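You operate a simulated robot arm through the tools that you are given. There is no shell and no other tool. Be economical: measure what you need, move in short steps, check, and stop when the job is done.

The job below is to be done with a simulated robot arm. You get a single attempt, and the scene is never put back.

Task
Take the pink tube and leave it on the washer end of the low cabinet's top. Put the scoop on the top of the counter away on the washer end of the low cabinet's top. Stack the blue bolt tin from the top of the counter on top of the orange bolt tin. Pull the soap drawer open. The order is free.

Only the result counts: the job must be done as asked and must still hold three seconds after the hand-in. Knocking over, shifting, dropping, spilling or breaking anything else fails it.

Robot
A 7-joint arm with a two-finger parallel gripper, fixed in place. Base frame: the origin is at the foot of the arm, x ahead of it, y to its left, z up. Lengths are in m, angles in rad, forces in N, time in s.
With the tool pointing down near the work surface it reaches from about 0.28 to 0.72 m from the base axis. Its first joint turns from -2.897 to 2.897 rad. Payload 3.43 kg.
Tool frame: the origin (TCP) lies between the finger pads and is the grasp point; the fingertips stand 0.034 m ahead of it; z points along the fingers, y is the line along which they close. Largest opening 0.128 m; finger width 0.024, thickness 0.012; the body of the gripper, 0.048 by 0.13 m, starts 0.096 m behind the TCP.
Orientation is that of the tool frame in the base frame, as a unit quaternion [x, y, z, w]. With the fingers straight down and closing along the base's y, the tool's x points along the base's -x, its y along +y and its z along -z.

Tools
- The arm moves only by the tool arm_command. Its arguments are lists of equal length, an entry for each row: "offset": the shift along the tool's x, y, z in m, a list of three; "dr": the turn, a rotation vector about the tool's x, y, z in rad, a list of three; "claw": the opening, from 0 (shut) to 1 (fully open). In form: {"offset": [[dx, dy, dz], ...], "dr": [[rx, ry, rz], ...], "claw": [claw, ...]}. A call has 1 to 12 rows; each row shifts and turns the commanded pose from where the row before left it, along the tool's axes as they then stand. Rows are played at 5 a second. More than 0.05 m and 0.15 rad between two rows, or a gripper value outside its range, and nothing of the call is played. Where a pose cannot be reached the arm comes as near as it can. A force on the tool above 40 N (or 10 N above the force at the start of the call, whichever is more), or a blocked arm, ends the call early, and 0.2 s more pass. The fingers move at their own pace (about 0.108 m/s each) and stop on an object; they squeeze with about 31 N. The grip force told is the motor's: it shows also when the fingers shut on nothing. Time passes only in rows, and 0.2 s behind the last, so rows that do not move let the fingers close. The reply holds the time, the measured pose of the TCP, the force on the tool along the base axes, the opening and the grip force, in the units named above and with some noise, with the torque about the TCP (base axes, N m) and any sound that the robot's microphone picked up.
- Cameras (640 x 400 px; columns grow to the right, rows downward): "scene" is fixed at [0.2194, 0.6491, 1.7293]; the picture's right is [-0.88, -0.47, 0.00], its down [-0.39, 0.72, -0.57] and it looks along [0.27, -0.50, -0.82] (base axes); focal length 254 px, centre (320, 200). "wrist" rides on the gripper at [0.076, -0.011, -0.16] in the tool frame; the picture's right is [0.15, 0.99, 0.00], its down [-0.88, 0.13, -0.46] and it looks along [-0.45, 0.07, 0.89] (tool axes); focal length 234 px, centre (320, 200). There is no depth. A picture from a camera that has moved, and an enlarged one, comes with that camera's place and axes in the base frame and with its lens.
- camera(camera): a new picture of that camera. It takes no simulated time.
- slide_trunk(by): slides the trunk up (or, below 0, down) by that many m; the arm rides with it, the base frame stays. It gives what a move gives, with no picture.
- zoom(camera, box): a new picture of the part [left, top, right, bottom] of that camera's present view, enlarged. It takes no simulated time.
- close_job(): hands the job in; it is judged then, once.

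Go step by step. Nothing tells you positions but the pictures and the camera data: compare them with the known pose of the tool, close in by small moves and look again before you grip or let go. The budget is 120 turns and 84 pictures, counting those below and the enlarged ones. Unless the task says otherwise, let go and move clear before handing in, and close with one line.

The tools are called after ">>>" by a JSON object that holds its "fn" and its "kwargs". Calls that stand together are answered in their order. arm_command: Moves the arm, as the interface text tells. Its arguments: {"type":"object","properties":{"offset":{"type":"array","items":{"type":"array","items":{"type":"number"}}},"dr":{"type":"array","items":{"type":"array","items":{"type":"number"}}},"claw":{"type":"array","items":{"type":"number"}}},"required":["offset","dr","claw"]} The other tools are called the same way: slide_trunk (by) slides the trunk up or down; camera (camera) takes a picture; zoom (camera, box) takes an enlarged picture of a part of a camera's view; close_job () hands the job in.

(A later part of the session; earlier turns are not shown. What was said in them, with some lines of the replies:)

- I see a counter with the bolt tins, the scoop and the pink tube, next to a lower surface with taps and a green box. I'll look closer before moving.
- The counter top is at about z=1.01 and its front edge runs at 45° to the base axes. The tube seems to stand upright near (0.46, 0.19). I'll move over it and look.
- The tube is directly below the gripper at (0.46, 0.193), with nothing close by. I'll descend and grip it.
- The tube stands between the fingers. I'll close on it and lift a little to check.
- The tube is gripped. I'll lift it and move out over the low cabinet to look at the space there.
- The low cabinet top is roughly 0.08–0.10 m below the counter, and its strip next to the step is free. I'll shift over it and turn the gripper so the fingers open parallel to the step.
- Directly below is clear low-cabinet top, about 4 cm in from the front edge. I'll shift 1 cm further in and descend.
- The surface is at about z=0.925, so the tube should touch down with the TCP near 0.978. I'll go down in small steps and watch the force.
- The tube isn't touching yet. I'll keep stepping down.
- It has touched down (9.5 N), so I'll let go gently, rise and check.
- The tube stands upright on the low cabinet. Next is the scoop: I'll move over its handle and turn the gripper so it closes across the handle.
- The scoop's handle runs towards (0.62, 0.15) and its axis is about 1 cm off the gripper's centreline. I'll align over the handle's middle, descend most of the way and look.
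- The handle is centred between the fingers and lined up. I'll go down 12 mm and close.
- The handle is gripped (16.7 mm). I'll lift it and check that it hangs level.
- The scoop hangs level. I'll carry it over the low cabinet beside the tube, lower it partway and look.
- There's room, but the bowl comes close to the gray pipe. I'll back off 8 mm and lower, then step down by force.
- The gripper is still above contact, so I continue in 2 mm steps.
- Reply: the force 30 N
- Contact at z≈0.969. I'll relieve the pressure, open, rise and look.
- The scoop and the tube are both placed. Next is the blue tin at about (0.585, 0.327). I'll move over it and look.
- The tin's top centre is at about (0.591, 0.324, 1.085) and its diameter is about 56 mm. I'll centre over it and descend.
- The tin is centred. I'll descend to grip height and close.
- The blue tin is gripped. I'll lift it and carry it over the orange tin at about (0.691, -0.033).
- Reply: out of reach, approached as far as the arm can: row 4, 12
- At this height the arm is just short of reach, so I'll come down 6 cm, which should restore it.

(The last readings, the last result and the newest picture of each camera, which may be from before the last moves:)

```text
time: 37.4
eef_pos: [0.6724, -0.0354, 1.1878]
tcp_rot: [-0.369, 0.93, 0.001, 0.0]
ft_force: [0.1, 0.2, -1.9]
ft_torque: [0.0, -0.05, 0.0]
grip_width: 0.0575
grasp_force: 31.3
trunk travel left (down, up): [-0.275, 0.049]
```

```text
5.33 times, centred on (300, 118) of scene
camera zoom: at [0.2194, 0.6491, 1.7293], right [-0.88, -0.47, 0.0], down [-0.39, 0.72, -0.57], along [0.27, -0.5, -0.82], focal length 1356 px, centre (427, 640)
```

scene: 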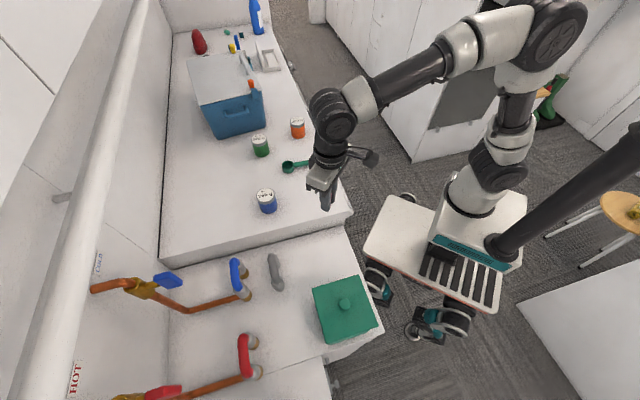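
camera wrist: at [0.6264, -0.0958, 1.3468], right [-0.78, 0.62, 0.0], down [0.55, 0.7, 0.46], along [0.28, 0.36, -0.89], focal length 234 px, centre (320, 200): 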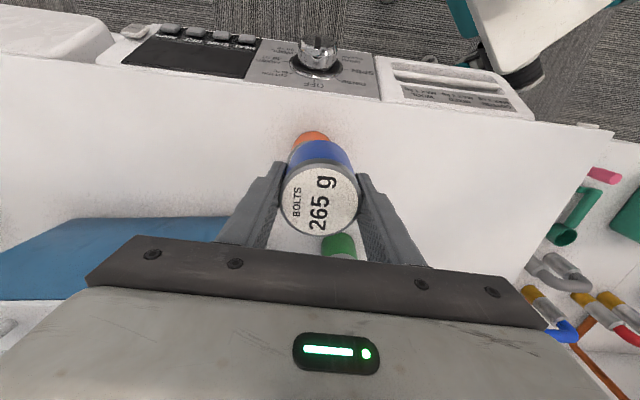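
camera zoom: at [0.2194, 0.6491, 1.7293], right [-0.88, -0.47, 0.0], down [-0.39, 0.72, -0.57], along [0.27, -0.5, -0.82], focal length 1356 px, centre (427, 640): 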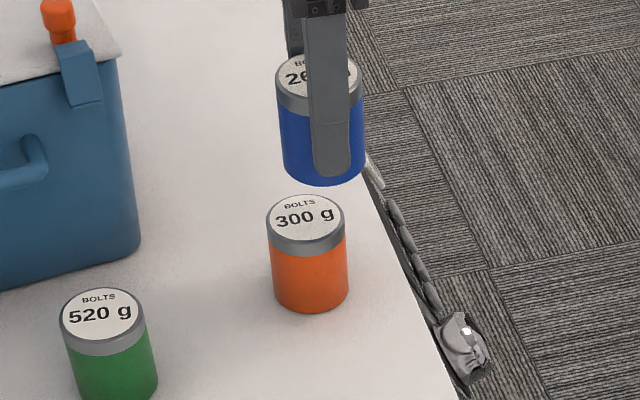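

The offset to the orange tin is about (+0.017, +0.004). I'll correct that, come down 2.5 cm and check.

>>> {"fn": "arm_command", "kwargs": {"offset": [[-0.0151, -0.0082, 0], [0, 0, 0.025], [0, 0, 0], [0, 0, 0]], "dr": [[0, 0, 0], [0, 0, 0], [0, 0, 0], [0, 0, 0]], "claw": [0.35, 0.35, 0.35, 0.35]}}

>>> {"fn": "zoom", "kwargs": {"camera": "wrist", "box": [240, 90, 400, 250]}}

>>> {"fn": "zoom", "kwargs": {"camera": "scene", "box": [260, 90, 340, 140]}}

```text
time: 38.4
eef_pos: [0.6892, -0.0297, 1.1632]
tcp_rot: [-0.368, 0.93, 0.0, 0.0]
ft_force: [0.0, 0.0, -2.9]
ft_torque: [-0.03, 0.0, 0.02]
grip_width: 0.0573
grasp_force: 30.8
trunk travel left (down, up): [-0.275, 0.049]
```

```text
2.50 times, centred on (320, 170) of wrist
camera zoom: at [0.6437, -0.0899, 1.3225], right [-0.78, 0.62, 0.0], down [0.55, 0.7, 0.46], along [0.28, 0.36, -0.89], focal length 585 px, centre (320, 275)
```

zoom: 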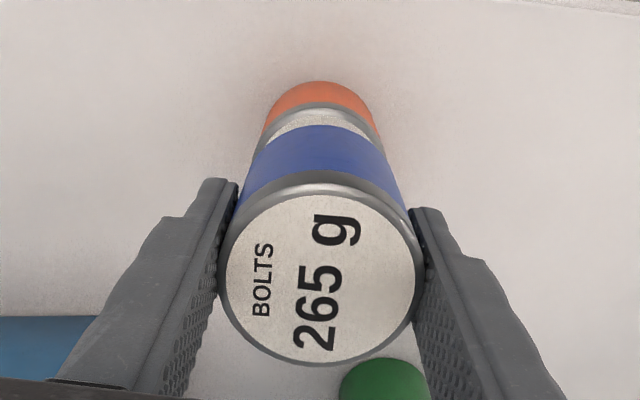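

```text
8.00 times, centred on (300, 115) of scene
camera zoom: at [0.2194, 0.6491, 1.7293], right [-0.88, -0.47, 0.0], down [-0.39, 0.72, -0.57], along [0.27, -0.5, -0.82], focal length 2034 px, centre (480, 880)
```

zoom: 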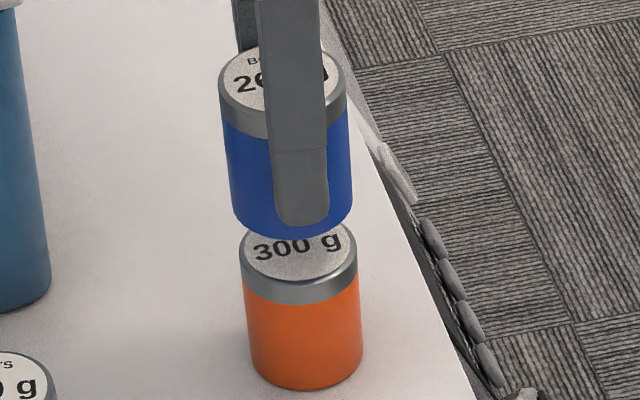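

The alignment is within about 1–2 mm. I'll lower in small steps until contact, expected near TCP z=1.14.

>>> {"fn": "arm_command", "kwargs": {"offset": [[0.001, 0, 0.012], [0, 0, 0.004], [0, 0, 0]], "dr": [[0, 0, 0], [0, 0, 0], [0, 0, 0]], "claw": [0.35, 0.35, 0.35]}}

>>> {"fn": "arm_command", "kwargs": {"offset": [[0, 0, 0.003], [0, 0, 0]], "dr": [[0, 0, 0], [0, 0, 0]], "claw": [0.35, 0.35]}}

>>> {"fn": "zoom", "kwargs": {"camera": "scene", "box": [260, 90, 340, 140]}}

```text
time: 39.2
eef_pos: [0.6887, -0.032, 1.1472]
tcp_rot: [-0.368, 0.93, 0.0, -0.001]
ft_force: [0.6, 0.3, -2.5]
ft_torque: [0.03, -0.02, 0.0]
grip_width: 0.0572
grasp_force: 31.1
trunk travel left (down, up): [-0.275, 0.049]
```

```text
time: 39.8
eef_pos: [0.6885, -0.0314, 1.1429]
tcp_rot: [-0.369, 0.93, 0.0, 0.0]
ft_force: [0.5, -0.1, -2.3]
ft_torque: [-0.04, -0.01, 0.0]
grip_width: 0.057
grasp_force: 31.6
trunk travel left (down, up): [-0.275, 0.049]
```

```text
8.00 times, centred on (300, 115) of scene
camera zoom: at [0.2194, 0.6491, 1.7293], right [-0.88, -0.47, 0.0], down [-0.39, 0.72, -0.57], along [0.27, -0.5, -0.82], focal length 2034 px, centre (480, 880)
```

zoom: 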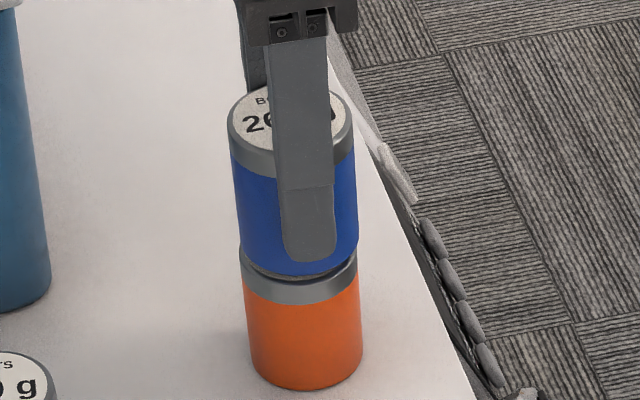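

The tins are well aligned with a gap of a few millimetres. I'll keep stepping down.

>>> {"fn": "arm_command", "kwargs": {"offset": [[0, 0, 0.003], [0, 0, 0]], "dr": [[0, 0, 0], [0, 0, 0]], "claw": [0.35, 0.35]}}

>>> {"fn": "arm_command", "kwargs": {"offset": [[0, 0, 0.002], [0, 0, 0]], "dr": [[0, 0, 0], [0, 0, 0]], "claw": [0.35, 0.35]}}

```text
time: 40.4
eef_pos: [0.6884, -0.0312, 1.1409]
tcp_rot: [-0.367, 0.93, 0.0, -0.001]
ft_force: [-0.2, 0.4, -1.9]
ft_torque: [0.02, -0.03, -0.01]
grip_width: 0.057
grasp_force: 31.2
trunk travel left (down, up): [-0.275, 0.049]
```

```text
time: 41.0
eef_pos: [0.6877, -0.0321, 1.1386]
tcp_rot: [-0.368, 0.93, 0.001, 0.0]
ft_force: [-0.6, -0.8, -2.9]
ft_torque: [0.0, 0.0, 0.0]
grip_width: 0.0571
grasp_force: 31.1
trunk travel left (down, up): [-0.275, 0.049]
```

>>> {"fn": "arm_command", "kwargs": {"offset": [[0, 0, 0.002], [0, 0, 0]], "dr": [[0, 0, 0], [0, 0, 0]], "claw": [0.35, 0.35]}}

>>> {"fn": "arm_command", "kwargs": {"offset": [[0, 0, 0.0015], [0, 0, 0]], "dr": [[0, 0, 0], [0, 0, 0]], "claw": [0.35, 0.35]}}

```text
time: 41.6
eef_pos: [0.6874, -0.032, 1.1393]
tcp_rot: [-0.368, 0.93, -0.001, 0.002]
ft_force: [2.4, -1.4, 8.8]
ft_torque: [0.11, 0.05, -0.04]
grip_width: 0.0574
grasp_force: 31.1
trunk travel left (down, up): [-0.275, 0.049]
```

```text
time: 42.2
eef_pos: [0.6875, -0.0321, 1.1376]
tcp_rot: [-0.367, 0.93, -0.001, 0.003]
ft_force: [4.8, -0.5, 22.6]
ft_torque: [0.2, 0.16, -0.14]
grip_width: 0.057
grasp_force: 31.1
trunk travel left (down, up): [-0.275, 0.049]
```

The blue tin is seated on the orange one. I'll back off 2 mm of pressure, open and rise.

>>> {"fn": "arm_command", "kwargs": {"offset": [[0, 0, -0.002], [0, 0, 0], [0, 0, 0], [0, 0, 0], [0, 0, -0.03], [0.01, 0, -0.04], [0.02, 0, -0.03], [0, 0, 0]], "dr": [[0, 0, 0], [0, 0, 0], [0, 0, 0], [0, 0, 0], [0, 0, 0], [0, 0, 0], [0, 0, 0], [0, 0, 0]], "claw": [0.35, 0.6, 0.8, 0.9, 0.9, 0.9, 0.9, 0.9]}}

>>> {"fn": "camera", "kwargs": {"camera": "wrist"}}

>>> {"fn": "zoom", "kwargs": {"camera": "scene", "box": [220, 70, 380, 170]}}

```text
time: 44.0
eef_pos: [0.6654, -0.052, 1.238]
tcp_rot: [-0.369, 0.93, 0.0, 0.001]
ft_force: [-0.1, -0.3, 0.5]
ft_torque: [0.01, -0.04, 0.0]
grip_width: 0.1152
grasp_force: 0.0
trunk travel left (down, up): [-0.275, 0.049]
```

```text
44 pictures are left
camera wrist: at [0.6183, -0.1112, 1.3975], right [-0.78, 0.62, 0.0], down [0.55, 0.7, 0.46], along [0.28, 0.36, -0.89], focal length 234 px, centre (320, 200)
```

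wrist: 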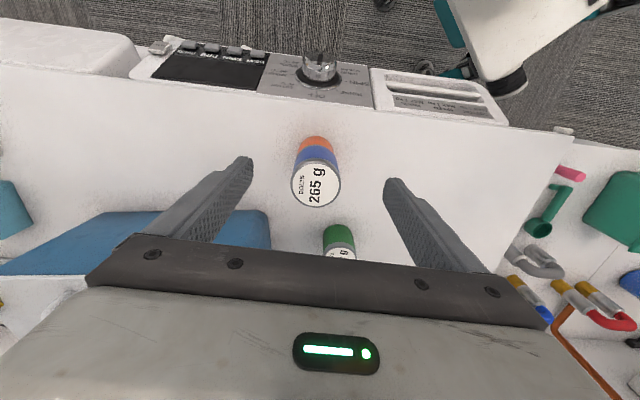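

```text
4.00 times, centred on (300, 120) of scene
camera zoom: at [0.2194, 0.6491, 1.7293], right [-0.88, -0.47, 0.0], down [-0.39, 0.72, -0.57], along [0.27, -0.5, -0.82], focal length 1017 px, centre (400, 520)
```

zoom: 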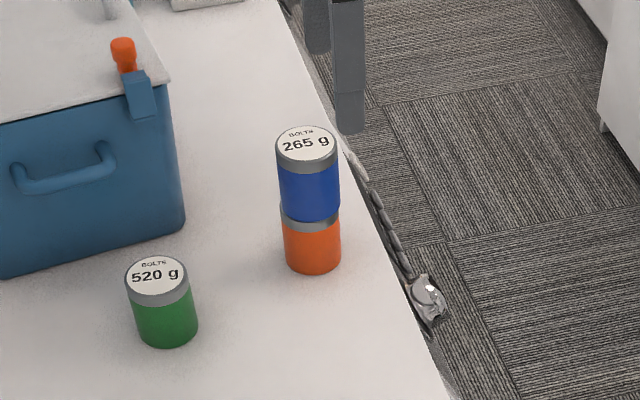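

The stack stands straight. Next is the soap drawer: I'll move back to the robot side of the washer and look at its front.

>>> {"fn": "arm_command", "kwargs": {"offset": [[0.0296, 0.0322, 0], [0.0296, 0.0322, 0], [0.0296, 0.0322, 0], [0.0296, 0.0322, 0], [0.0296, 0.0322, 0], [0.0296, 0.0322, 0], [0.0296, 0.0322, 0], [0, 0, 0]], "dr": [[0, 0, 0], [0, 0, 0], [0, 0, 0], [0, 0, 0], [0, 0, 0], [0, 0, 0], [0, 0, 0], [0, 0, 0]], "claw": [0.5, 0.4, 0.3, 0.3, 0.3, 0.3, 0.3, 0.3]}}

>>> {"fn": "camera", "kwargs": {"camera": "wrist"}}

```text
time: 45.8
eef_pos: [0.3608, -0.0314, 1.2392]
tcp_rot: [-0.368, 0.93, 0.0, 0.0]
ft_force: [-1.0, 0.0, 0.3]
ft_torque: [0.04, -0.02, -0.01]
grip_width: 0.0381
grasp_force: 0.1
trunk travel left (down, up): [-0.275, 0.049]
```

```text
42 pictures are left
camera wrist: at [0.3154, -0.0906, 1.3979], right [-0.78, 0.62, 0.0], down [0.55, 0.7, 0.46], along [0.28, 0.36, -0.89], focal length 234 px, centre (320, 200)
```

wrist: 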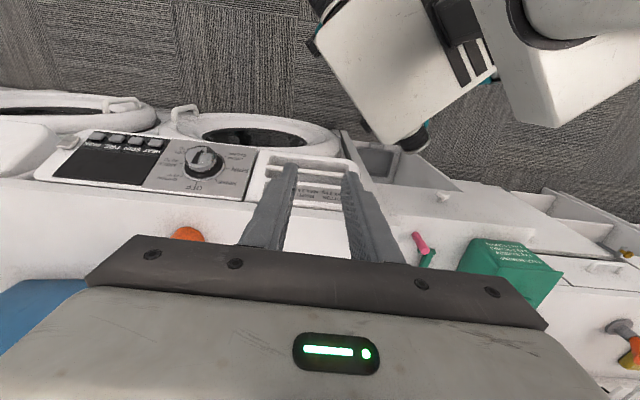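

The gripper hides part of the drawer. I'll zoom in on the washer front from both cameras.

>>> {"fn": "zoom", "kwargs": {"camera": "wrist", "box": [180, 110, 440, 272]}}

>>> {"fn": "zoom", "kwargs": {"camera": "scene", "box": [280, 100, 400, 220]}}

```text
2.46 times, centred on (310, 191) of wrist
camera zoom: at [0.3154, -0.0906, 1.3979], right [-0.78, 0.62, 0.0], down [0.55, 0.7, 0.46], along [0.28, 0.36, -0.89], focal length 576 px, centre (345, 222)
```

zoom: 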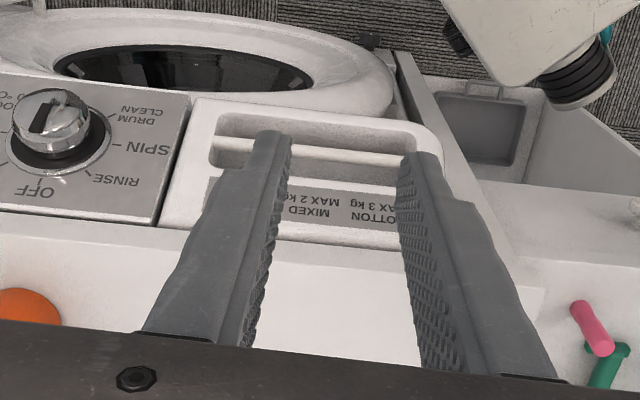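

```text
3.33 times, centred on (340, 160) of scene
camera zoom: at [0.2194, 0.6491, 1.7293], right [-0.88, -0.47, 0.0], down [-0.39, 0.72, -0.57], along [0.27, -0.5, -0.82], focal length 848 px, centre (253, 333)
```

zoom: 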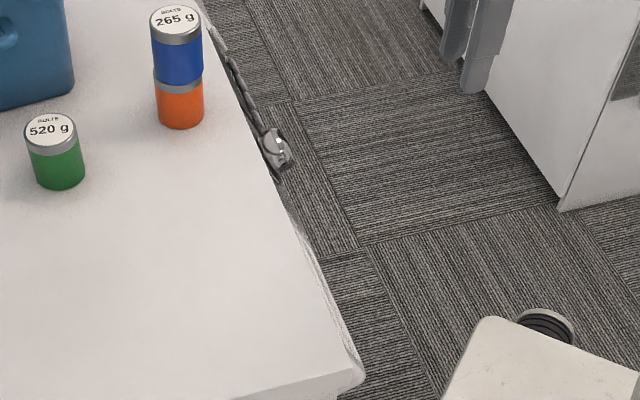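

The drawer front has a recessed slot with a bar. I'll tilt the gripper forward and lower it to see the face more squarely.

>>> {"fn": "arm_command", "kwargs": {"offset": [[0.02, 0.05, 0], [0.02, 0.03, 0], [0, 0, 0], [0, 0, 0], [0, 0, 0], [0, 0, 0], [0, 0, 0]], "dr": [[0, 0, 0], [0, 0, 0], [0, -0.15, 0], [0, -0.15, 0], [0, -0.15, 0], [0, -0.15, 0], [0, 0, 0]], "claw": [0.3, 0.3, 0.3, 0.3, 0.3, 0.3, 0.3]}}

>>> {"fn": "camera", "kwargs": {"camera": "wrist"}}

```text
refused: row 1 steps farther than a row can; nothing moved
```

```text
39 pictures are left
camera wrist: at [0.3154, -0.0906, 1.3979], right [-0.78, 0.62, 0.0], down [0.55, 0.7, 0.46], along [0.28, 0.36, -0.89], focal length 234 px, centre (320, 200)
```

wrist: 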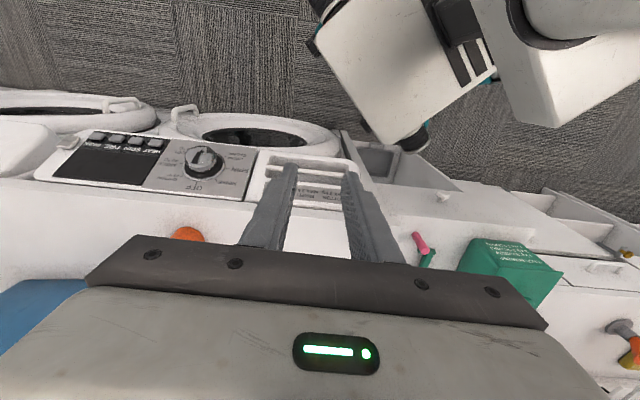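

>>> {"fn": "arm_command", "kwargs": {"offset": [[0.02, 0.04, 0], [0.01, 0.04, 0], [0, 0, 0], [0, 0, 0], [0, 0, 0], [0, 0, 0], [0, 0, 0]], "dr": [[0, 0, 0], [0, 0, 0], [0, -0.149, 0], [0, -0.149, 0], [0, -0.149, 0], [0, -0.149, 0], [0, 0, 0]], "claw": [0.3, 0.3, 0.3, 0.3, 0.3, 0.3, 0.3]}}

>>> {"fn": "camera", "kwargs": {"camera": "wrist"}}

```text
time: 47.4
eef_pos: [0.2836, 0.0082, 1.237]
tcp_rot: [-0.352, 0.888, 0.109, 0.275]
ft_force: [0.7, -0.8, 0.2]
ft_torque: [-0.01, -0.02, -0.02]
grip_width: 0.0384
grasp_force: 0.0
trunk travel left (down, up): [-0.275, 0.049]
```

```text
38 pictures are left
camera wrist: at [0.1817, -0.1043, 1.3262], right [-0.77, 0.64, -0.08], down [0.25, 0.42, 0.87], along [0.59, 0.65, -0.48], focal length 234 px, centre (320, 200)
```

wrist: 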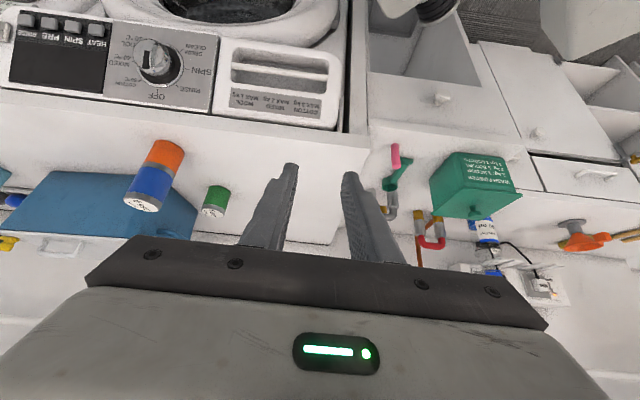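

Now I see the face (upside down in this picture). I'll zoom in on the drawer.

>>> {"fn": "zoom", "kwargs": {"camera": "wrist", "box": [200, 20, 360, 145]}}

```text
3.20 times, centred on (280, 82) of wrist
camera zoom: at [0.1817, -0.1043, 1.3262], right [-0.77, 0.64, -0.08], down [0.25, 0.42, 0.87], along [0.59, 0.65, -0.48], focal length 749 px, centre (448, 576)
```

zoom: 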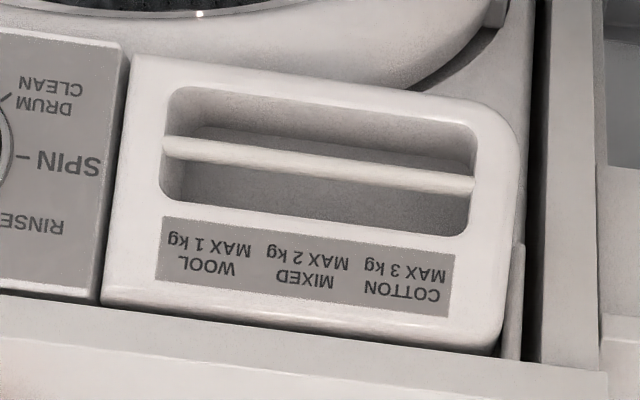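

The handle is a horizontal bar across a recess in a face that leans back. I'll check what stands beside it on the low cabinet's front before approaching.

>>> {"fn": "zoom", "kwargs": {"camera": "wrist", "box": [330, 0, 560, 144]}}

```text
2.78 times, centred on (445, 72) of wrist
camera zoom: at [0.1817, -0.1043, 1.3262], right [-0.77, 0.64, -0.08], down [0.25, 0.42, 0.87], along [0.59, 0.65, -0.48], focal length 650 px, centre (-27, 556)
```

zoom: 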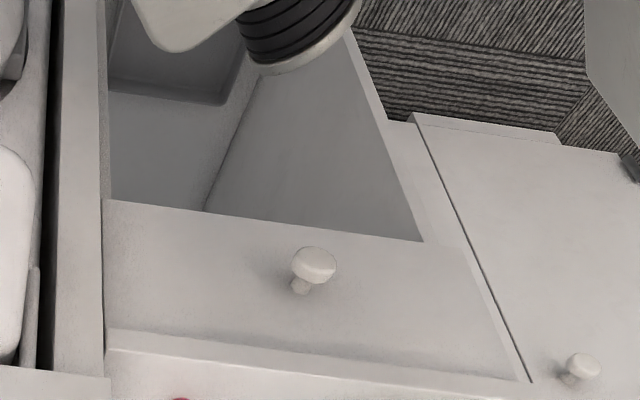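

Only a small knob protrudes there, so that side is clear. I'll move down in front of the washer, tilt further and roll so the fingers close vertically around the bar.

>>> {"fn": "arm_command", "kwargs": {"offset": [[0.022, -0.0237, 0.0253], [0.022, -0.0237, 0.0253], [0.022, -0.0237, 0.0253], [0, 0, 0], [0, 0, 0], [0, 0, 0], [0, 0, 0], [0, 0, 0], [0, 0, 0], [0, 0, 0], [0, 0, 0], [0, 0, 0]], "dr": [[0, 0, 0], [0, 0, 0], [0, 0, 0], [0, -0.149, 0], [0, -0.149, 0], [0, 0, 0.149], [0, 0, 0.149], [0, 0, 0.149], [0, 0, 0.149], [0, 0, 0.149], [0, 0, 0.149], [0, 0, 0.149]], "claw": [0.3, 0.3, 0.3, 0.3, 0.3, 0.3, 0.3, 0.3, 0.3, 0.3, 0.3, 0.3]}}

>>> {"fn": "arm_command", "kwargs": {"offset": [[0, 0, 0], [0, 0, 0], [0, 0, 0], [0, 0, 0], [0, 0, 0]], "dr": [[0, 0, 0.149], [0, 0, 0.149], [0, 0, 0.149], [0, 0, 0.081], [0, 0, 0]], "claw": [0.3, 0.3, 0.3, 0.3, 0.3]}}

>>> {"fn": "camera", "kwargs": {"camera": "wrist"}}

>>> {"fn": "camera", "kwargs": {"camera": "scene"}}

```text
time: 50.0
eef_pos: [0.3319, -0.0602, 1.1393]
tcp_rot: [0.13, 0.892, 0.34, 0.268]
ft_force: [0.5, -0.3, -0.3]
ft_torque: [0.02, 0.02, -0.03]
grip_width: 0.0386
grasp_force: 0.1
out of reach, approached as far as the arm can: row 5
trunk travel left (down, up): [-0.275, 0.049]
```

```text
time: 51.2
eef_pos: [0.3323, -0.0609, 1.1413]
tcp_rot: [0.359, 0.828, 0.397, 0.17]
ft_force: [0.7, -0.6, -0.1]
ft_torque: [0.0, 0.01, 0.0]
grip_width: 0.0382
grasp_force: 0.1
trunk travel left (down, up): [-0.275, 0.049]
```

```text
35 pictures are left
camera wrist: at [0.1851, -0.0948, 1.2326], right [0.35, 0.53, 0.77], down [0.41, -0.83, 0.38], along [0.84, 0.18, -0.51], focal length 234 px, centre (320, 200)
```

wrist: 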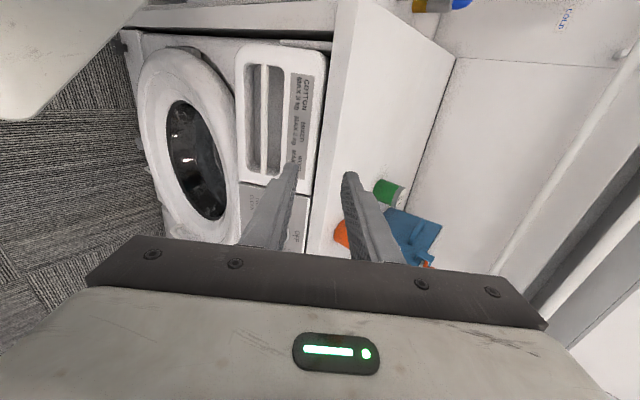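

```text
34 pictures are left
```

scene: 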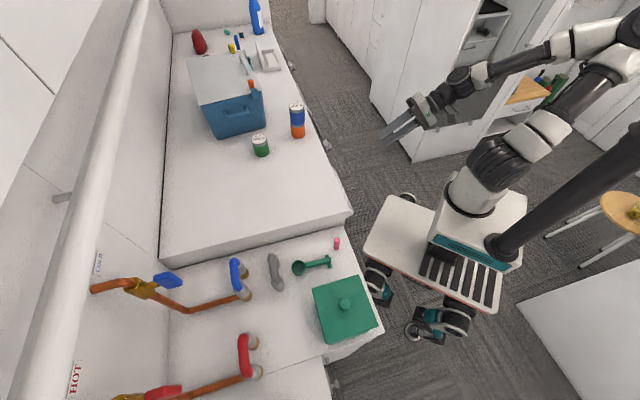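

The view is good and the tool axes line up with the bar. I'll zoom in to locate the bar precisely.

>>> {"fn": "zoom", "kwargs": {"camera": "wrist", "box": [200, 30, 360, 200]}}

```text
2.35 times, centred on (280, 115) of wrist
camera zoom: at [0.1851, -0.0948, 1.2326], right [0.35, 0.53, 0.77], down [0.41, -0.83, 0.38], along [0.84, 0.18, -0.51], focal length 551 px, centre (414, 400)
```

zoom: 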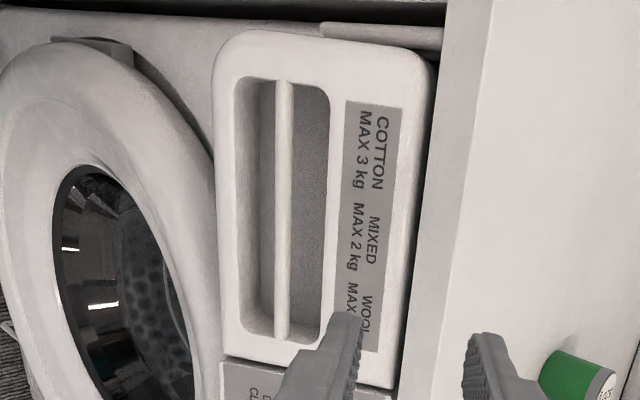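

The bar's middle is at about (0.465, 0.046, 0.868). I'll advance along the tool to about 12 cm short of it and re-check.

>>> {"fn": "arm_command", "kwargs": {"offset": [[-0.0028, -0.0212, 0.0367], [-0.0028, -0.0212, 0.0367], [-0.0028, -0.0212, 0.0367], [-0.0028, -0.0212, 0.0367], [-0.0028, -0.0212, 0.0367], [0, 0, 0]], "dr": [[0, 0, 0], [0, 0, 0], [0, 0, 0], [0, 0, 0], [0, 0, 0], [0, 0, 0]], "claw": [0.3, 0.35, 0.4, 0.45, 0.45, 0.45]}}

>>> {"fn": "camera", "kwargs": {"camera": "wrist"}}

```text
time: 52.6
eef_pos: [0.4037, -0.0233, 0.9448]
tcp_rot: [0.358, 0.828, 0.397, 0.171]
ft_force: [0.1, 0.0, 0.5]
ft_torque: [0.01, -0.01, -0.06]
grip_width: 0.0576
grasp_force: 0.1
out of reach, approached as far as the arm can: row 1
trunk travel left (down, up): [-0.275, 0.049]
```

```text
32 pictures are left
camera wrist: at [0.2557, -0.0561, 1.0339], right [0.35, 0.53, 0.77], down [0.4, -0.83, 0.39], along [0.84, 0.17, -0.51], focal length 234 px, centre (320, 200)
```

wrist: 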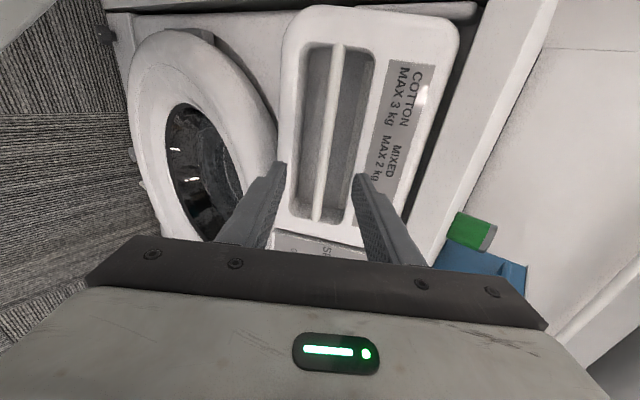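

Better triangulation puts the bar at (0.454, 0.039, 0.884). I'll narrow the fingers to 32 mm, shift up about 9 mm and sideways 8 mm, advance 5 cm and re-check.

>>> {"fn": "arm_command", "kwargs": {"offset": [[0.008, 0.009, 0], [0, 0, 0.025], [0, 0, 0.025], [0, 0, 0]], "dr": [[0, 0, 0], [0, 0, 0], [0, 0, 0], [0, 0, 0]], "claw": [0.25, 0.25, 0.25, 0.25]}}

>>> {"fn": "zoom", "kwargs": {"camera": "wrist", "box": [200, 0, 440, 260]}}

```text
time: 53.6
eef_pos: [0.4296, 0.0157, 0.9197]
tcp_rot: [0.358, 0.828, 0.397, 0.171]
ft_force: [0.1, 0.3, 0.0]
ft_torque: [0.0, -0.01, -0.04]
grip_width: 0.0321
grasp_force: 0.1
trunk travel left (down, up): [-0.275, 0.049]
```

```text
1.54 times, centred on (320, 130) of wrist
camera zoom: at [0.2821, -0.0195, 1.0101], right [0.35, 0.53, 0.77], down [0.4, -0.83, 0.39], along [0.84, 0.17, -0.51], focal length 360 px, centre (320, 308)
```

zoom: 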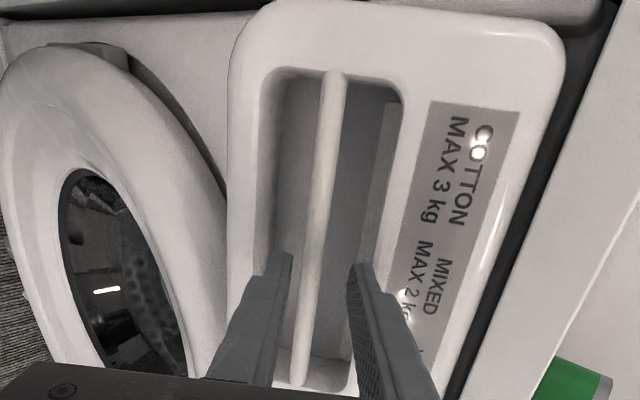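

The fingers straddle the bar with about 4 mm of margin to the lower lip. I'll advance slowly and watch the force.

>>> {"fn": "arm_command", "kwargs": {"offset": [[0, 0, 0.01], [0, 0, 0.01], [0, 0, 0]], "dr": [[0, 0, 0], [0, 0, 0], [0, 0, 0]], "claw": [0.25, 0.25, 0.25]}}

>>> {"fn": "zoom", "kwargs": {"camera": "wrist", "box": [200, 0, 440, 260]}}

```text
time: 54.4
eef_pos: [0.4402, 0.0248, 0.9071]
tcp_rot: [0.358, 0.828, 0.396, 0.171]
ft_force: [-1.4, 0.0, 0.2]
ft_torque: [0.01, -0.01, -0.02]
grip_width: 0.0321
grasp_force: 0.2
trunk travel left (down, up): [-0.275, 0.049]
```

```text
1.54 times, centred on (320, 130) of wrist
camera zoom: at [0.293, -0.0099, 0.9979], right [0.35, 0.53, 0.77], down [0.4, -0.83, 0.39], along [0.84, 0.18, -0.51], focal length 360 px, centre (320, 308)
```

zoom: 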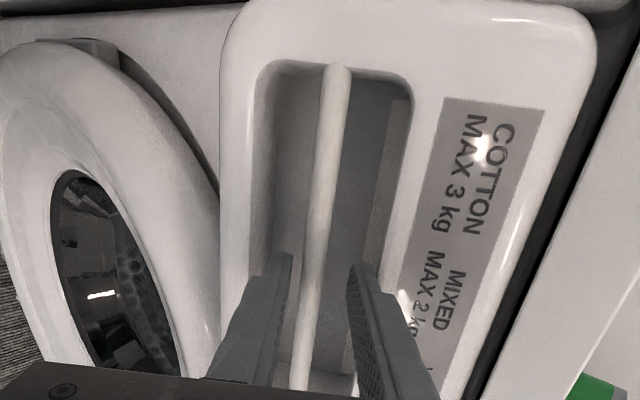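

There's still no contact and the alignment holds. I'll advance another 14 mm.

>>> {"fn": "arm_command", "kwargs": {"offset": [[0, 0, 0.007], [0, 0, 0.007], [0, 0, 0]], "dr": [[0, 0, 0], [0, 0, 0], [0, 0, 0]], "claw": [0.25, 0.25, 0.25]}}

>>> {"fn": "zoom", "kwargs": {"camera": "wrist", "box": [200, 0, 440, 260]}}

```text
time: 55.2
eef_pos: [0.4484, 0.0308, 0.8986]
tcp_rot: [0.358, 0.827, 0.398, 0.171]
ft_force: [-0.1, -0.2, -0.5]
ft_torque: [0.0, -0.01, 0.04]
grip_width: 0.0319
grasp_force: 0.1
trunk travel left (down, up): [-0.275, 0.049]
```

```text
1.54 times, centred on (320, 130) of wrist
camera zoom: at [0.3009, -0.0028, 0.9895], right [0.35, 0.53, 0.77], down [0.4, -0.83, 0.39], along [0.84, 0.18, -0.51], focal length 360 px, centre (320, 308)
```

zoom: 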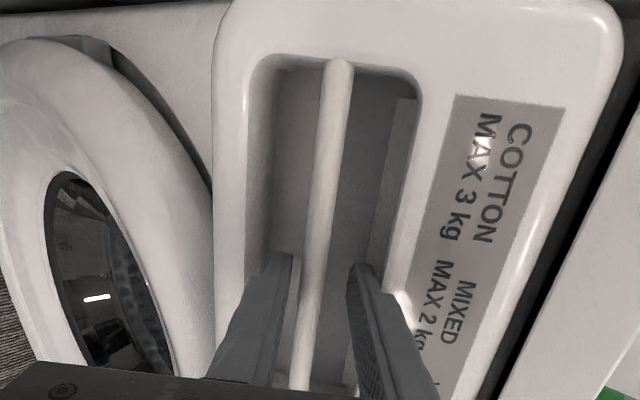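

The fingers should be around the bar now, so I'll close.

>>> {"fn": "arm_command", "kwargs": {"offset": [[0, 0, 0], [0, 0, 0], [0, 0, 0]], "dr": [[0, 0, 0], [0, 0, 0], [0, 0, 0]], "claw": [0.12, 0.03, 0.03]}}

>>> {"fn": "zoom", "kwargs": {"camera": "wrist", "box": [200, 0, 440, 260]}}

```text
time: 56.0
eef_pos: [0.4466, 0.03, 0.8972]
tcp_rot: [0.36, 0.827, 0.396, 0.17]
ft_force: [-12.4, -5.0, -21.1]
ft_torque: [-0.44, 0.12, 0.15]
grip_width: 0.0179
grasp_force: 11.5
trunk travel left (down, up): [-0.275, 0.049]
```

```text
1.54 times, centred on (320, 130) of wrist
camera zoom: at [0.3004, -0.0034, 0.9885], right [0.35, 0.53, 0.77], down [0.4, -0.83, 0.39], along [0.84, 0.17, -0.51], focal length 360 px, centre (320, 308)
```

zoom: 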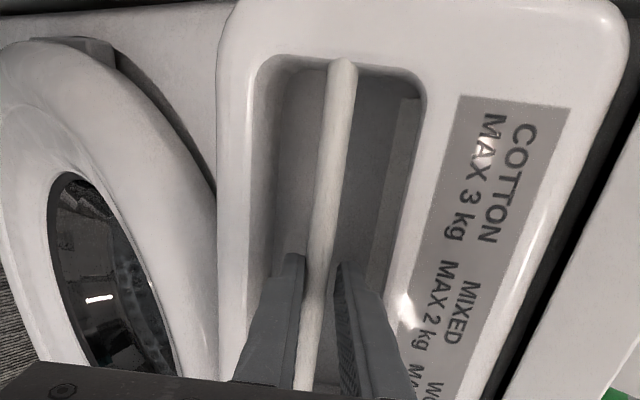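

The lower finger touched the bar first. I'll shift 4 mm down to centre and let the fingers finish closing.

>>> {"fn": "arm_command", "kwargs": {"offset": [[0, -0.002, 0], [0, -0.002, 0], [0, 0, 0], [0, 0, 0]], "dr": [[0, 0, 0], [0, 0, 0], [0, 0, 0], [0, 0, 0]], "claw": [0.03, 0.03, 0.03, 0.03]}}

```text
time: 57.0
eef_pos: [0.4471, 0.0298, 0.8957]
tcp_rot: [0.358, 0.827, 0.398, 0.171]
ft_force: [-16.4, -7.5, -9.2]
ft_torque: [-0.25, 0.29, 0.26]
grip_width: 0.0142
grasp_force: 9.5
trunk travel left (down, up): [-0.275, 0.049]
```

The bar is held at 14 mm. I'll pull horizontally outwards a little at a time.

>>> {"fn": "arm_command", "kwargs": {"offset": [[-0.0003, -0.0063, -0.0078], [-0.0003, -0.0063, -0.0078], [-0.0003, -0.0063, -0.0078], [0, 0, 0]], "dr": [[0, 0, 0], [0, 0, 0], [0, 0, 0], [0, 0, 0]], "claw": [0.0, 0.0, 0.0, 0.0]}}

>>> {"fn": "zoom", "kwargs": {"camera": "wrist", "box": [200, 0, 440, 260]}}

```text
time: 58.0
eef_pos: [0.4248, 0.0097, 0.895]
tcp_rot: [0.357, 0.828, 0.397, 0.17]
ft_force: [-6.4, 5.9, -22.9]
ft_torque: [-0.66, -0.16, 1.04]
grip_width: 0.0128
grasp_force: 45.0
trunk travel left (down, up): [-0.275, 0.049]
```

```text
1.54 times, centred on (320, 130) of wrist
camera zoom: at [0.2785, -0.0258, 0.9864], right [0.35, 0.53, 0.77], down [0.4, -0.83, 0.39], along [0.84, 0.18, -0.51], focal length 360 px, centre (320, 308)
```

zoom: 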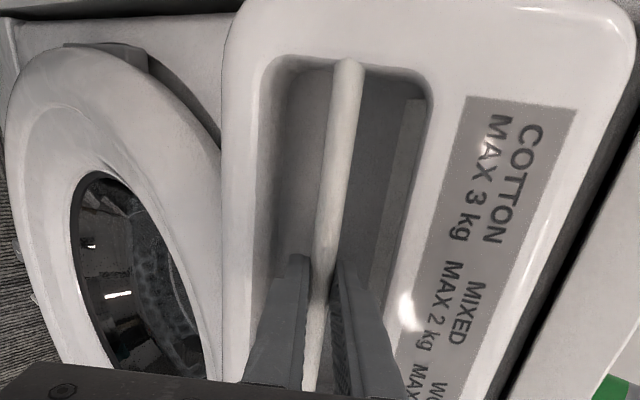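

The drawer is moving with the gripper. I'll continue the pull, easing slightly downwards to relieve the load.

>>> {"fn": "arm_command", "kwargs": {"offset": [[-0.0006, -0.0135, -0.015], [-0.0006, -0.0135, -0.015], [-0.0006, -0.0135, -0.015], [0, 0, 0]], "dr": [[0, 0, 0], [0, 0, 0], [0, 0, 0], [0, 0, 0]], "claw": [0.0, 0.0, 0.0, 0.0]}}

>>> {"fn": "camera", "kwargs": {"camera": "scene"}}

```text
time: 59.0
eef_pos: [0.3828, -0.0343, 0.8952]
tcp_rot: [0.356, 0.827, 0.398, 0.173]
ft_force: [-1.3, 2.3, 32.9]
ft_torque: [-0.08, -0.72, 0.94]
grip_width: 0.0127
grasp_force: 44.8
trunk travel left (down, up): [-0.275, 0.049]
```

```text
26 pictures are left
```

scene: 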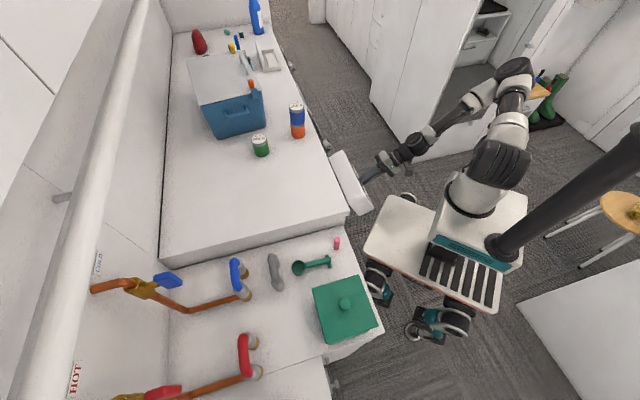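

The drawer is about 9 cm out. I'll relieve the downward bias and pull another 5 cm.

>>> {"fn": "arm_command", "kwargs": {"offset": [[0, 0.0018, -0.0014], [-0.0006, -0.0119, -0.0158], [-0.0006, -0.0119, -0.0158], [-0.0003, -0.0063, -0.0078], [0, 0, 0]], "dr": [[0, 0, 0], [0, 0, 0], [0, 0, 0], [0, 0, 0], [0, 0, 0]], "claw": [0.0, 0.0, 0.0, 0.0, 0.0]}}

>>> {"fn": "zoom", "kwargs": {"camera": "scene", "box": [280, 110, 440, 230]}}

```text
time: 60.2
eef_pos: [0.347, -0.069, 0.8961]
tcp_rot: [0.359, 0.827, 0.396, 0.171]
ft_force: [-6.3, 3.0, -4.2]
ft_torque: [-0.86, -0.83, 0.22]
grip_width: 0.0129
grasp_force: 45.5
trunk travel left (down, up): [-0.275, 0.049]
```

```text
3.33 times, centred on (360, 170) of scene
camera zoom: at [0.2194, 0.6491, 1.7293], right [-0.88, -0.47, 0.0], down [-0.39, 0.72, -0.57], along [0.27, -0.5, -0.82], focal length 848 px, centre (187, 300)
```

zoom: 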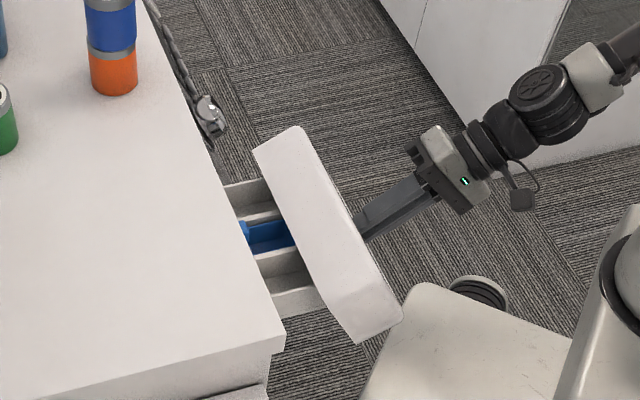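

The drawer is 14 cm out with its compartments showing. I'll pull a little more to see whether a stop is near.

>>> {"fn": "arm_command", "kwargs": {"offset": [[-0.0003, -0.0063, -0.0078], [-0.0003, -0.0063, -0.0078], [-0.0003, -0.0063, -0.0078], [0, 0, 0]], "dr": [[0, 0, 0], [0, 0, 0], [0, 0, 0], [0, 0, 0]], "claw": [0.0, 0.0, 0.0, 0.0]}}

```text
time: 61.2
eef_pos: [0.3268, -0.0899, 0.8947]
tcp_rot: [0.359, 0.827, 0.396, 0.172]
ft_force: [-7.6, 5.8, -28.2]
ft_torque: [-1.05, -0.56, 0.31]
grip_width: 0.0127
grasp_force: 44.8
trunk travel left (down, up): [-0.275, 0.049]
```

There's still no stop. I'll pull a few centimetres more, easing down again.

>>> {"fn": "arm_command", "kwargs": {"offset": [[-0.0003, -0.0078, -0.0066], [-0.0003, -0.0067, -0.0078], [-0.0003, -0.0063, -0.0078], [-0.0003, -0.0063, -0.0078], [0, 0, 0]], "dr": [[0, 0, 0], [0, 0, 0], [0, 0, 0], [0, 0, 0], [0, 0, 0]], "claw": [0.0, 0.0, 0.0, 0.0, 0.0]}}

>>> {"fn": "zoom", "kwargs": {"camera": "scene", "box": [280, 110, 440, 230]}}

```text
time: 62.4
eef_pos: [0.2983, -0.1187, 0.8962]
tcp_rot: [0.357, 0.827, 0.398, 0.172]
ft_force: [1.3, 0.5, 22.2]
ft_torque: [-0.06, -0.43, 1.33]
grip_width: 0.0124
grasp_force: 45.2
trunk travel left (down, up): [-0.275, 0.049]
```

```text
3.33 times, centred on (360, 170) of scene
camera zoom: at [0.2194, 0.6491, 1.7293], right [-0.88, -0.47, 0.0], down [-0.39, 0.72, -0.57], along [0.27, -0.5, -0.82], focal length 848 px, centre (187, 300)
```

zoom: 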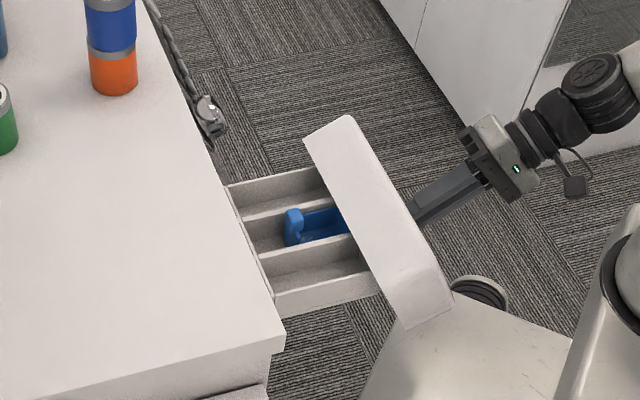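

The drawer is now 21 cm out with all compartments visible, and pulling more would bring it close to the arm's base. I'll relieve the force, open the fingers slightly and back straight out.

>>> {"fn": "arm_command", "kwargs": {"offset": [[0, 0.0012, -0.001], [0, 0, 0], [0, 0, 0], [0, 0, 0]], "dr": [[0, 0, 0], [0, 0, 0], [0, 0, 0], [0, 0, 0]], "claw": [0.0, 0.2, 0.24, 0.24]}}

>>> {"fn": "zoom", "kwargs": {"camera": "wrist", "box": [200, 0, 440, 260]}}

```text
time: 63.4
eef_pos: [0.2993, -0.1185, 0.8952]
tcp_rot: [0.358, 0.828, 0.397, 0.172]
ft_force: [-0.7, 0.0, 0.4]
ft_torque: [0.0, 0.0, 0.01]
grip_width: 0.031
grasp_force: 0.2
trunk travel left (down, up): [-0.275, 0.049]
```

```text
1.54 times, centred on (320, 130) of wrist
camera zoom: at [0.1514, -0.1532, 0.9857], right [0.35, 0.53, 0.77], down [0.4, -0.83, 0.39], along [0.84, 0.17, -0.51], focal length 360 px, centre (320, 308)
```

zoom: 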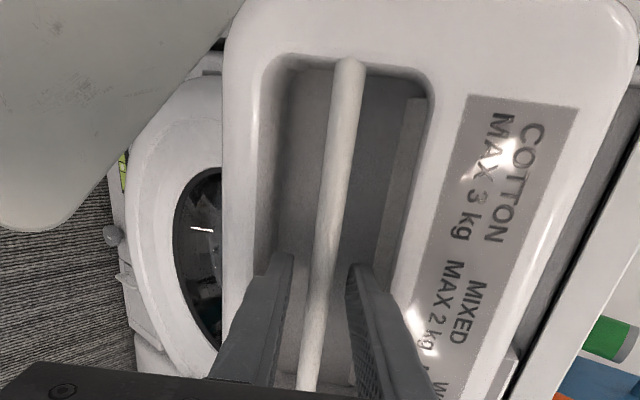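

The fingers are free of the bar and clear of the lips. I'll back out along the tool axis.

>>> {"fn": "arm_command", "kwargs": {"offset": [[0, 0, -0.012], [0, 0, -0.012], [0, 0, -0.012], [0, 0, -0.012], [0, 0, -0.012], [0, 0, 0]], "dr": [[0, 0, 0], [0, 0, 0], [0, 0, 0], [0, 0, 0], [0, 0, 0], [0, 0, 0]], "claw": [0.24, 0.24, 0.24, 0.24, 0.24, 0.24]}}

>>> {"fn": "zoom", "kwargs": {"camera": "scene", "box": [280, 110, 440, 230]}}

>>> {"fn": "camera", "kwargs": {"camera": "wrist"}}

```text
time: 64.8
eef_pos: [0.2642, -0.1512, 0.933]
tcp_rot: [0.359, 0.827, 0.398, 0.172]
ft_force: [0.5, 0.0, 0.2]
ft_torque: [0.02, 0.0, 0.03]
grip_width: 0.0309
grasp_force: 0.0
trunk travel left (down, up): [-0.275, 0.049]
```

```text
3.33 times, centred on (360, 170) of scene
camera zoom: at [0.2194, 0.6491, 1.7293], right [-0.88, -0.47, 0.0], down [-0.39, 0.72, -0.57], along [0.27, -0.5, -0.82], focal length 848 px, centre (187, 300)
```

zoom: 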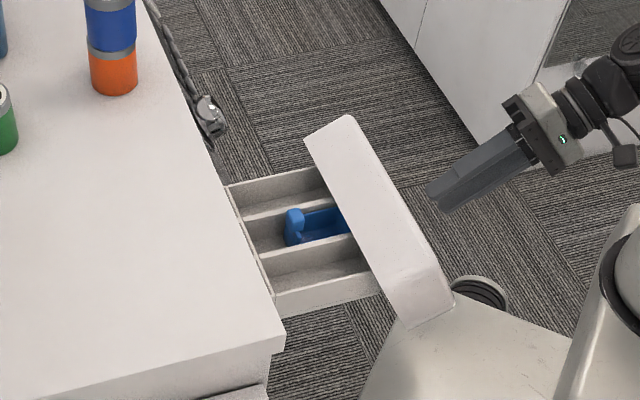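

```text
21 pictures are left
camera wrist: at [0.1175, -0.1848, 1.0233], right [0.35, 0.53, 0.77], down [0.4, -0.83, 0.39], along [0.84, 0.18, -0.51], focal length 234 px, centre (320, 200)
```

wrist: 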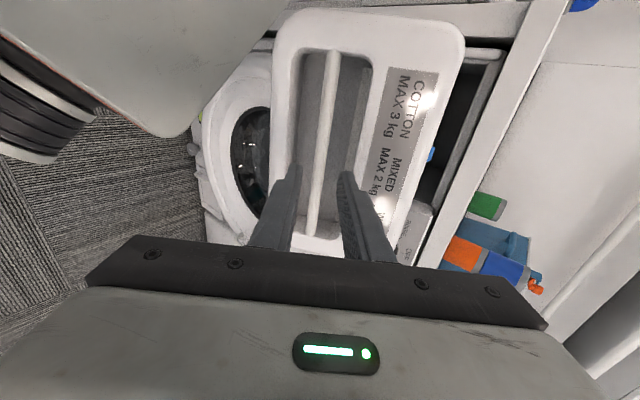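

The gripper is clear and the drawer stays open. I'll rise a little and take one last overall look.

>>> {"fn": "arm_command", "kwargs": {"offset": [[0, 0.02, -0.02], [0, 0.025, -0.02], [0, 0.025, -0.02], [0, 0, 0]], "dr": [[0, 0, 0], [0, 0, 0], [0, 0, 0], [0, 0, 0]], "claw": [0.24, 0.24, 0.24, 0.24]}}

>>> {"fn": "camera", "kwargs": {"camera": "scene"}}

```text
time: 65.8
eef_pos: [0.2625, -0.1544, 1.025]
tcp_rot: [0.359, 0.827, 0.397, 0.171]
ft_force: [0.8, 0.2, -0.4]
ft_torque: [-0.04, 0.01, 0.01]
grip_width: 0.0307
grasp_force: 0.0
trunk travel left (down, up): [-0.275, 0.049]
```

```text
20 pictures are left
```

scene: 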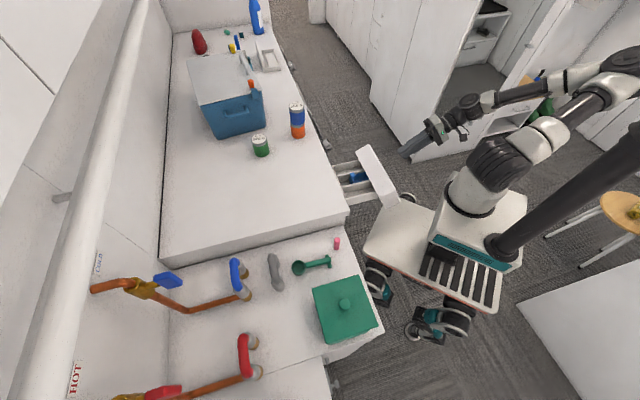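

The last picture shows the tube and scoop on the low cabinet's washer end, the blue tin on the orange one and the soap drawer open. Nothing else has moved, so I'm handing in.

>>> {"fn": "close_job", "kwargs": {}}

```text
The job is handed in.
```

All four parts are done: the tube and scoop are on the washer end of the low cabinet, the blue tin is on the orange tin, and the soap drawer is pulled about 21 cm open (I stopped there to keep it clear of the arm's base).
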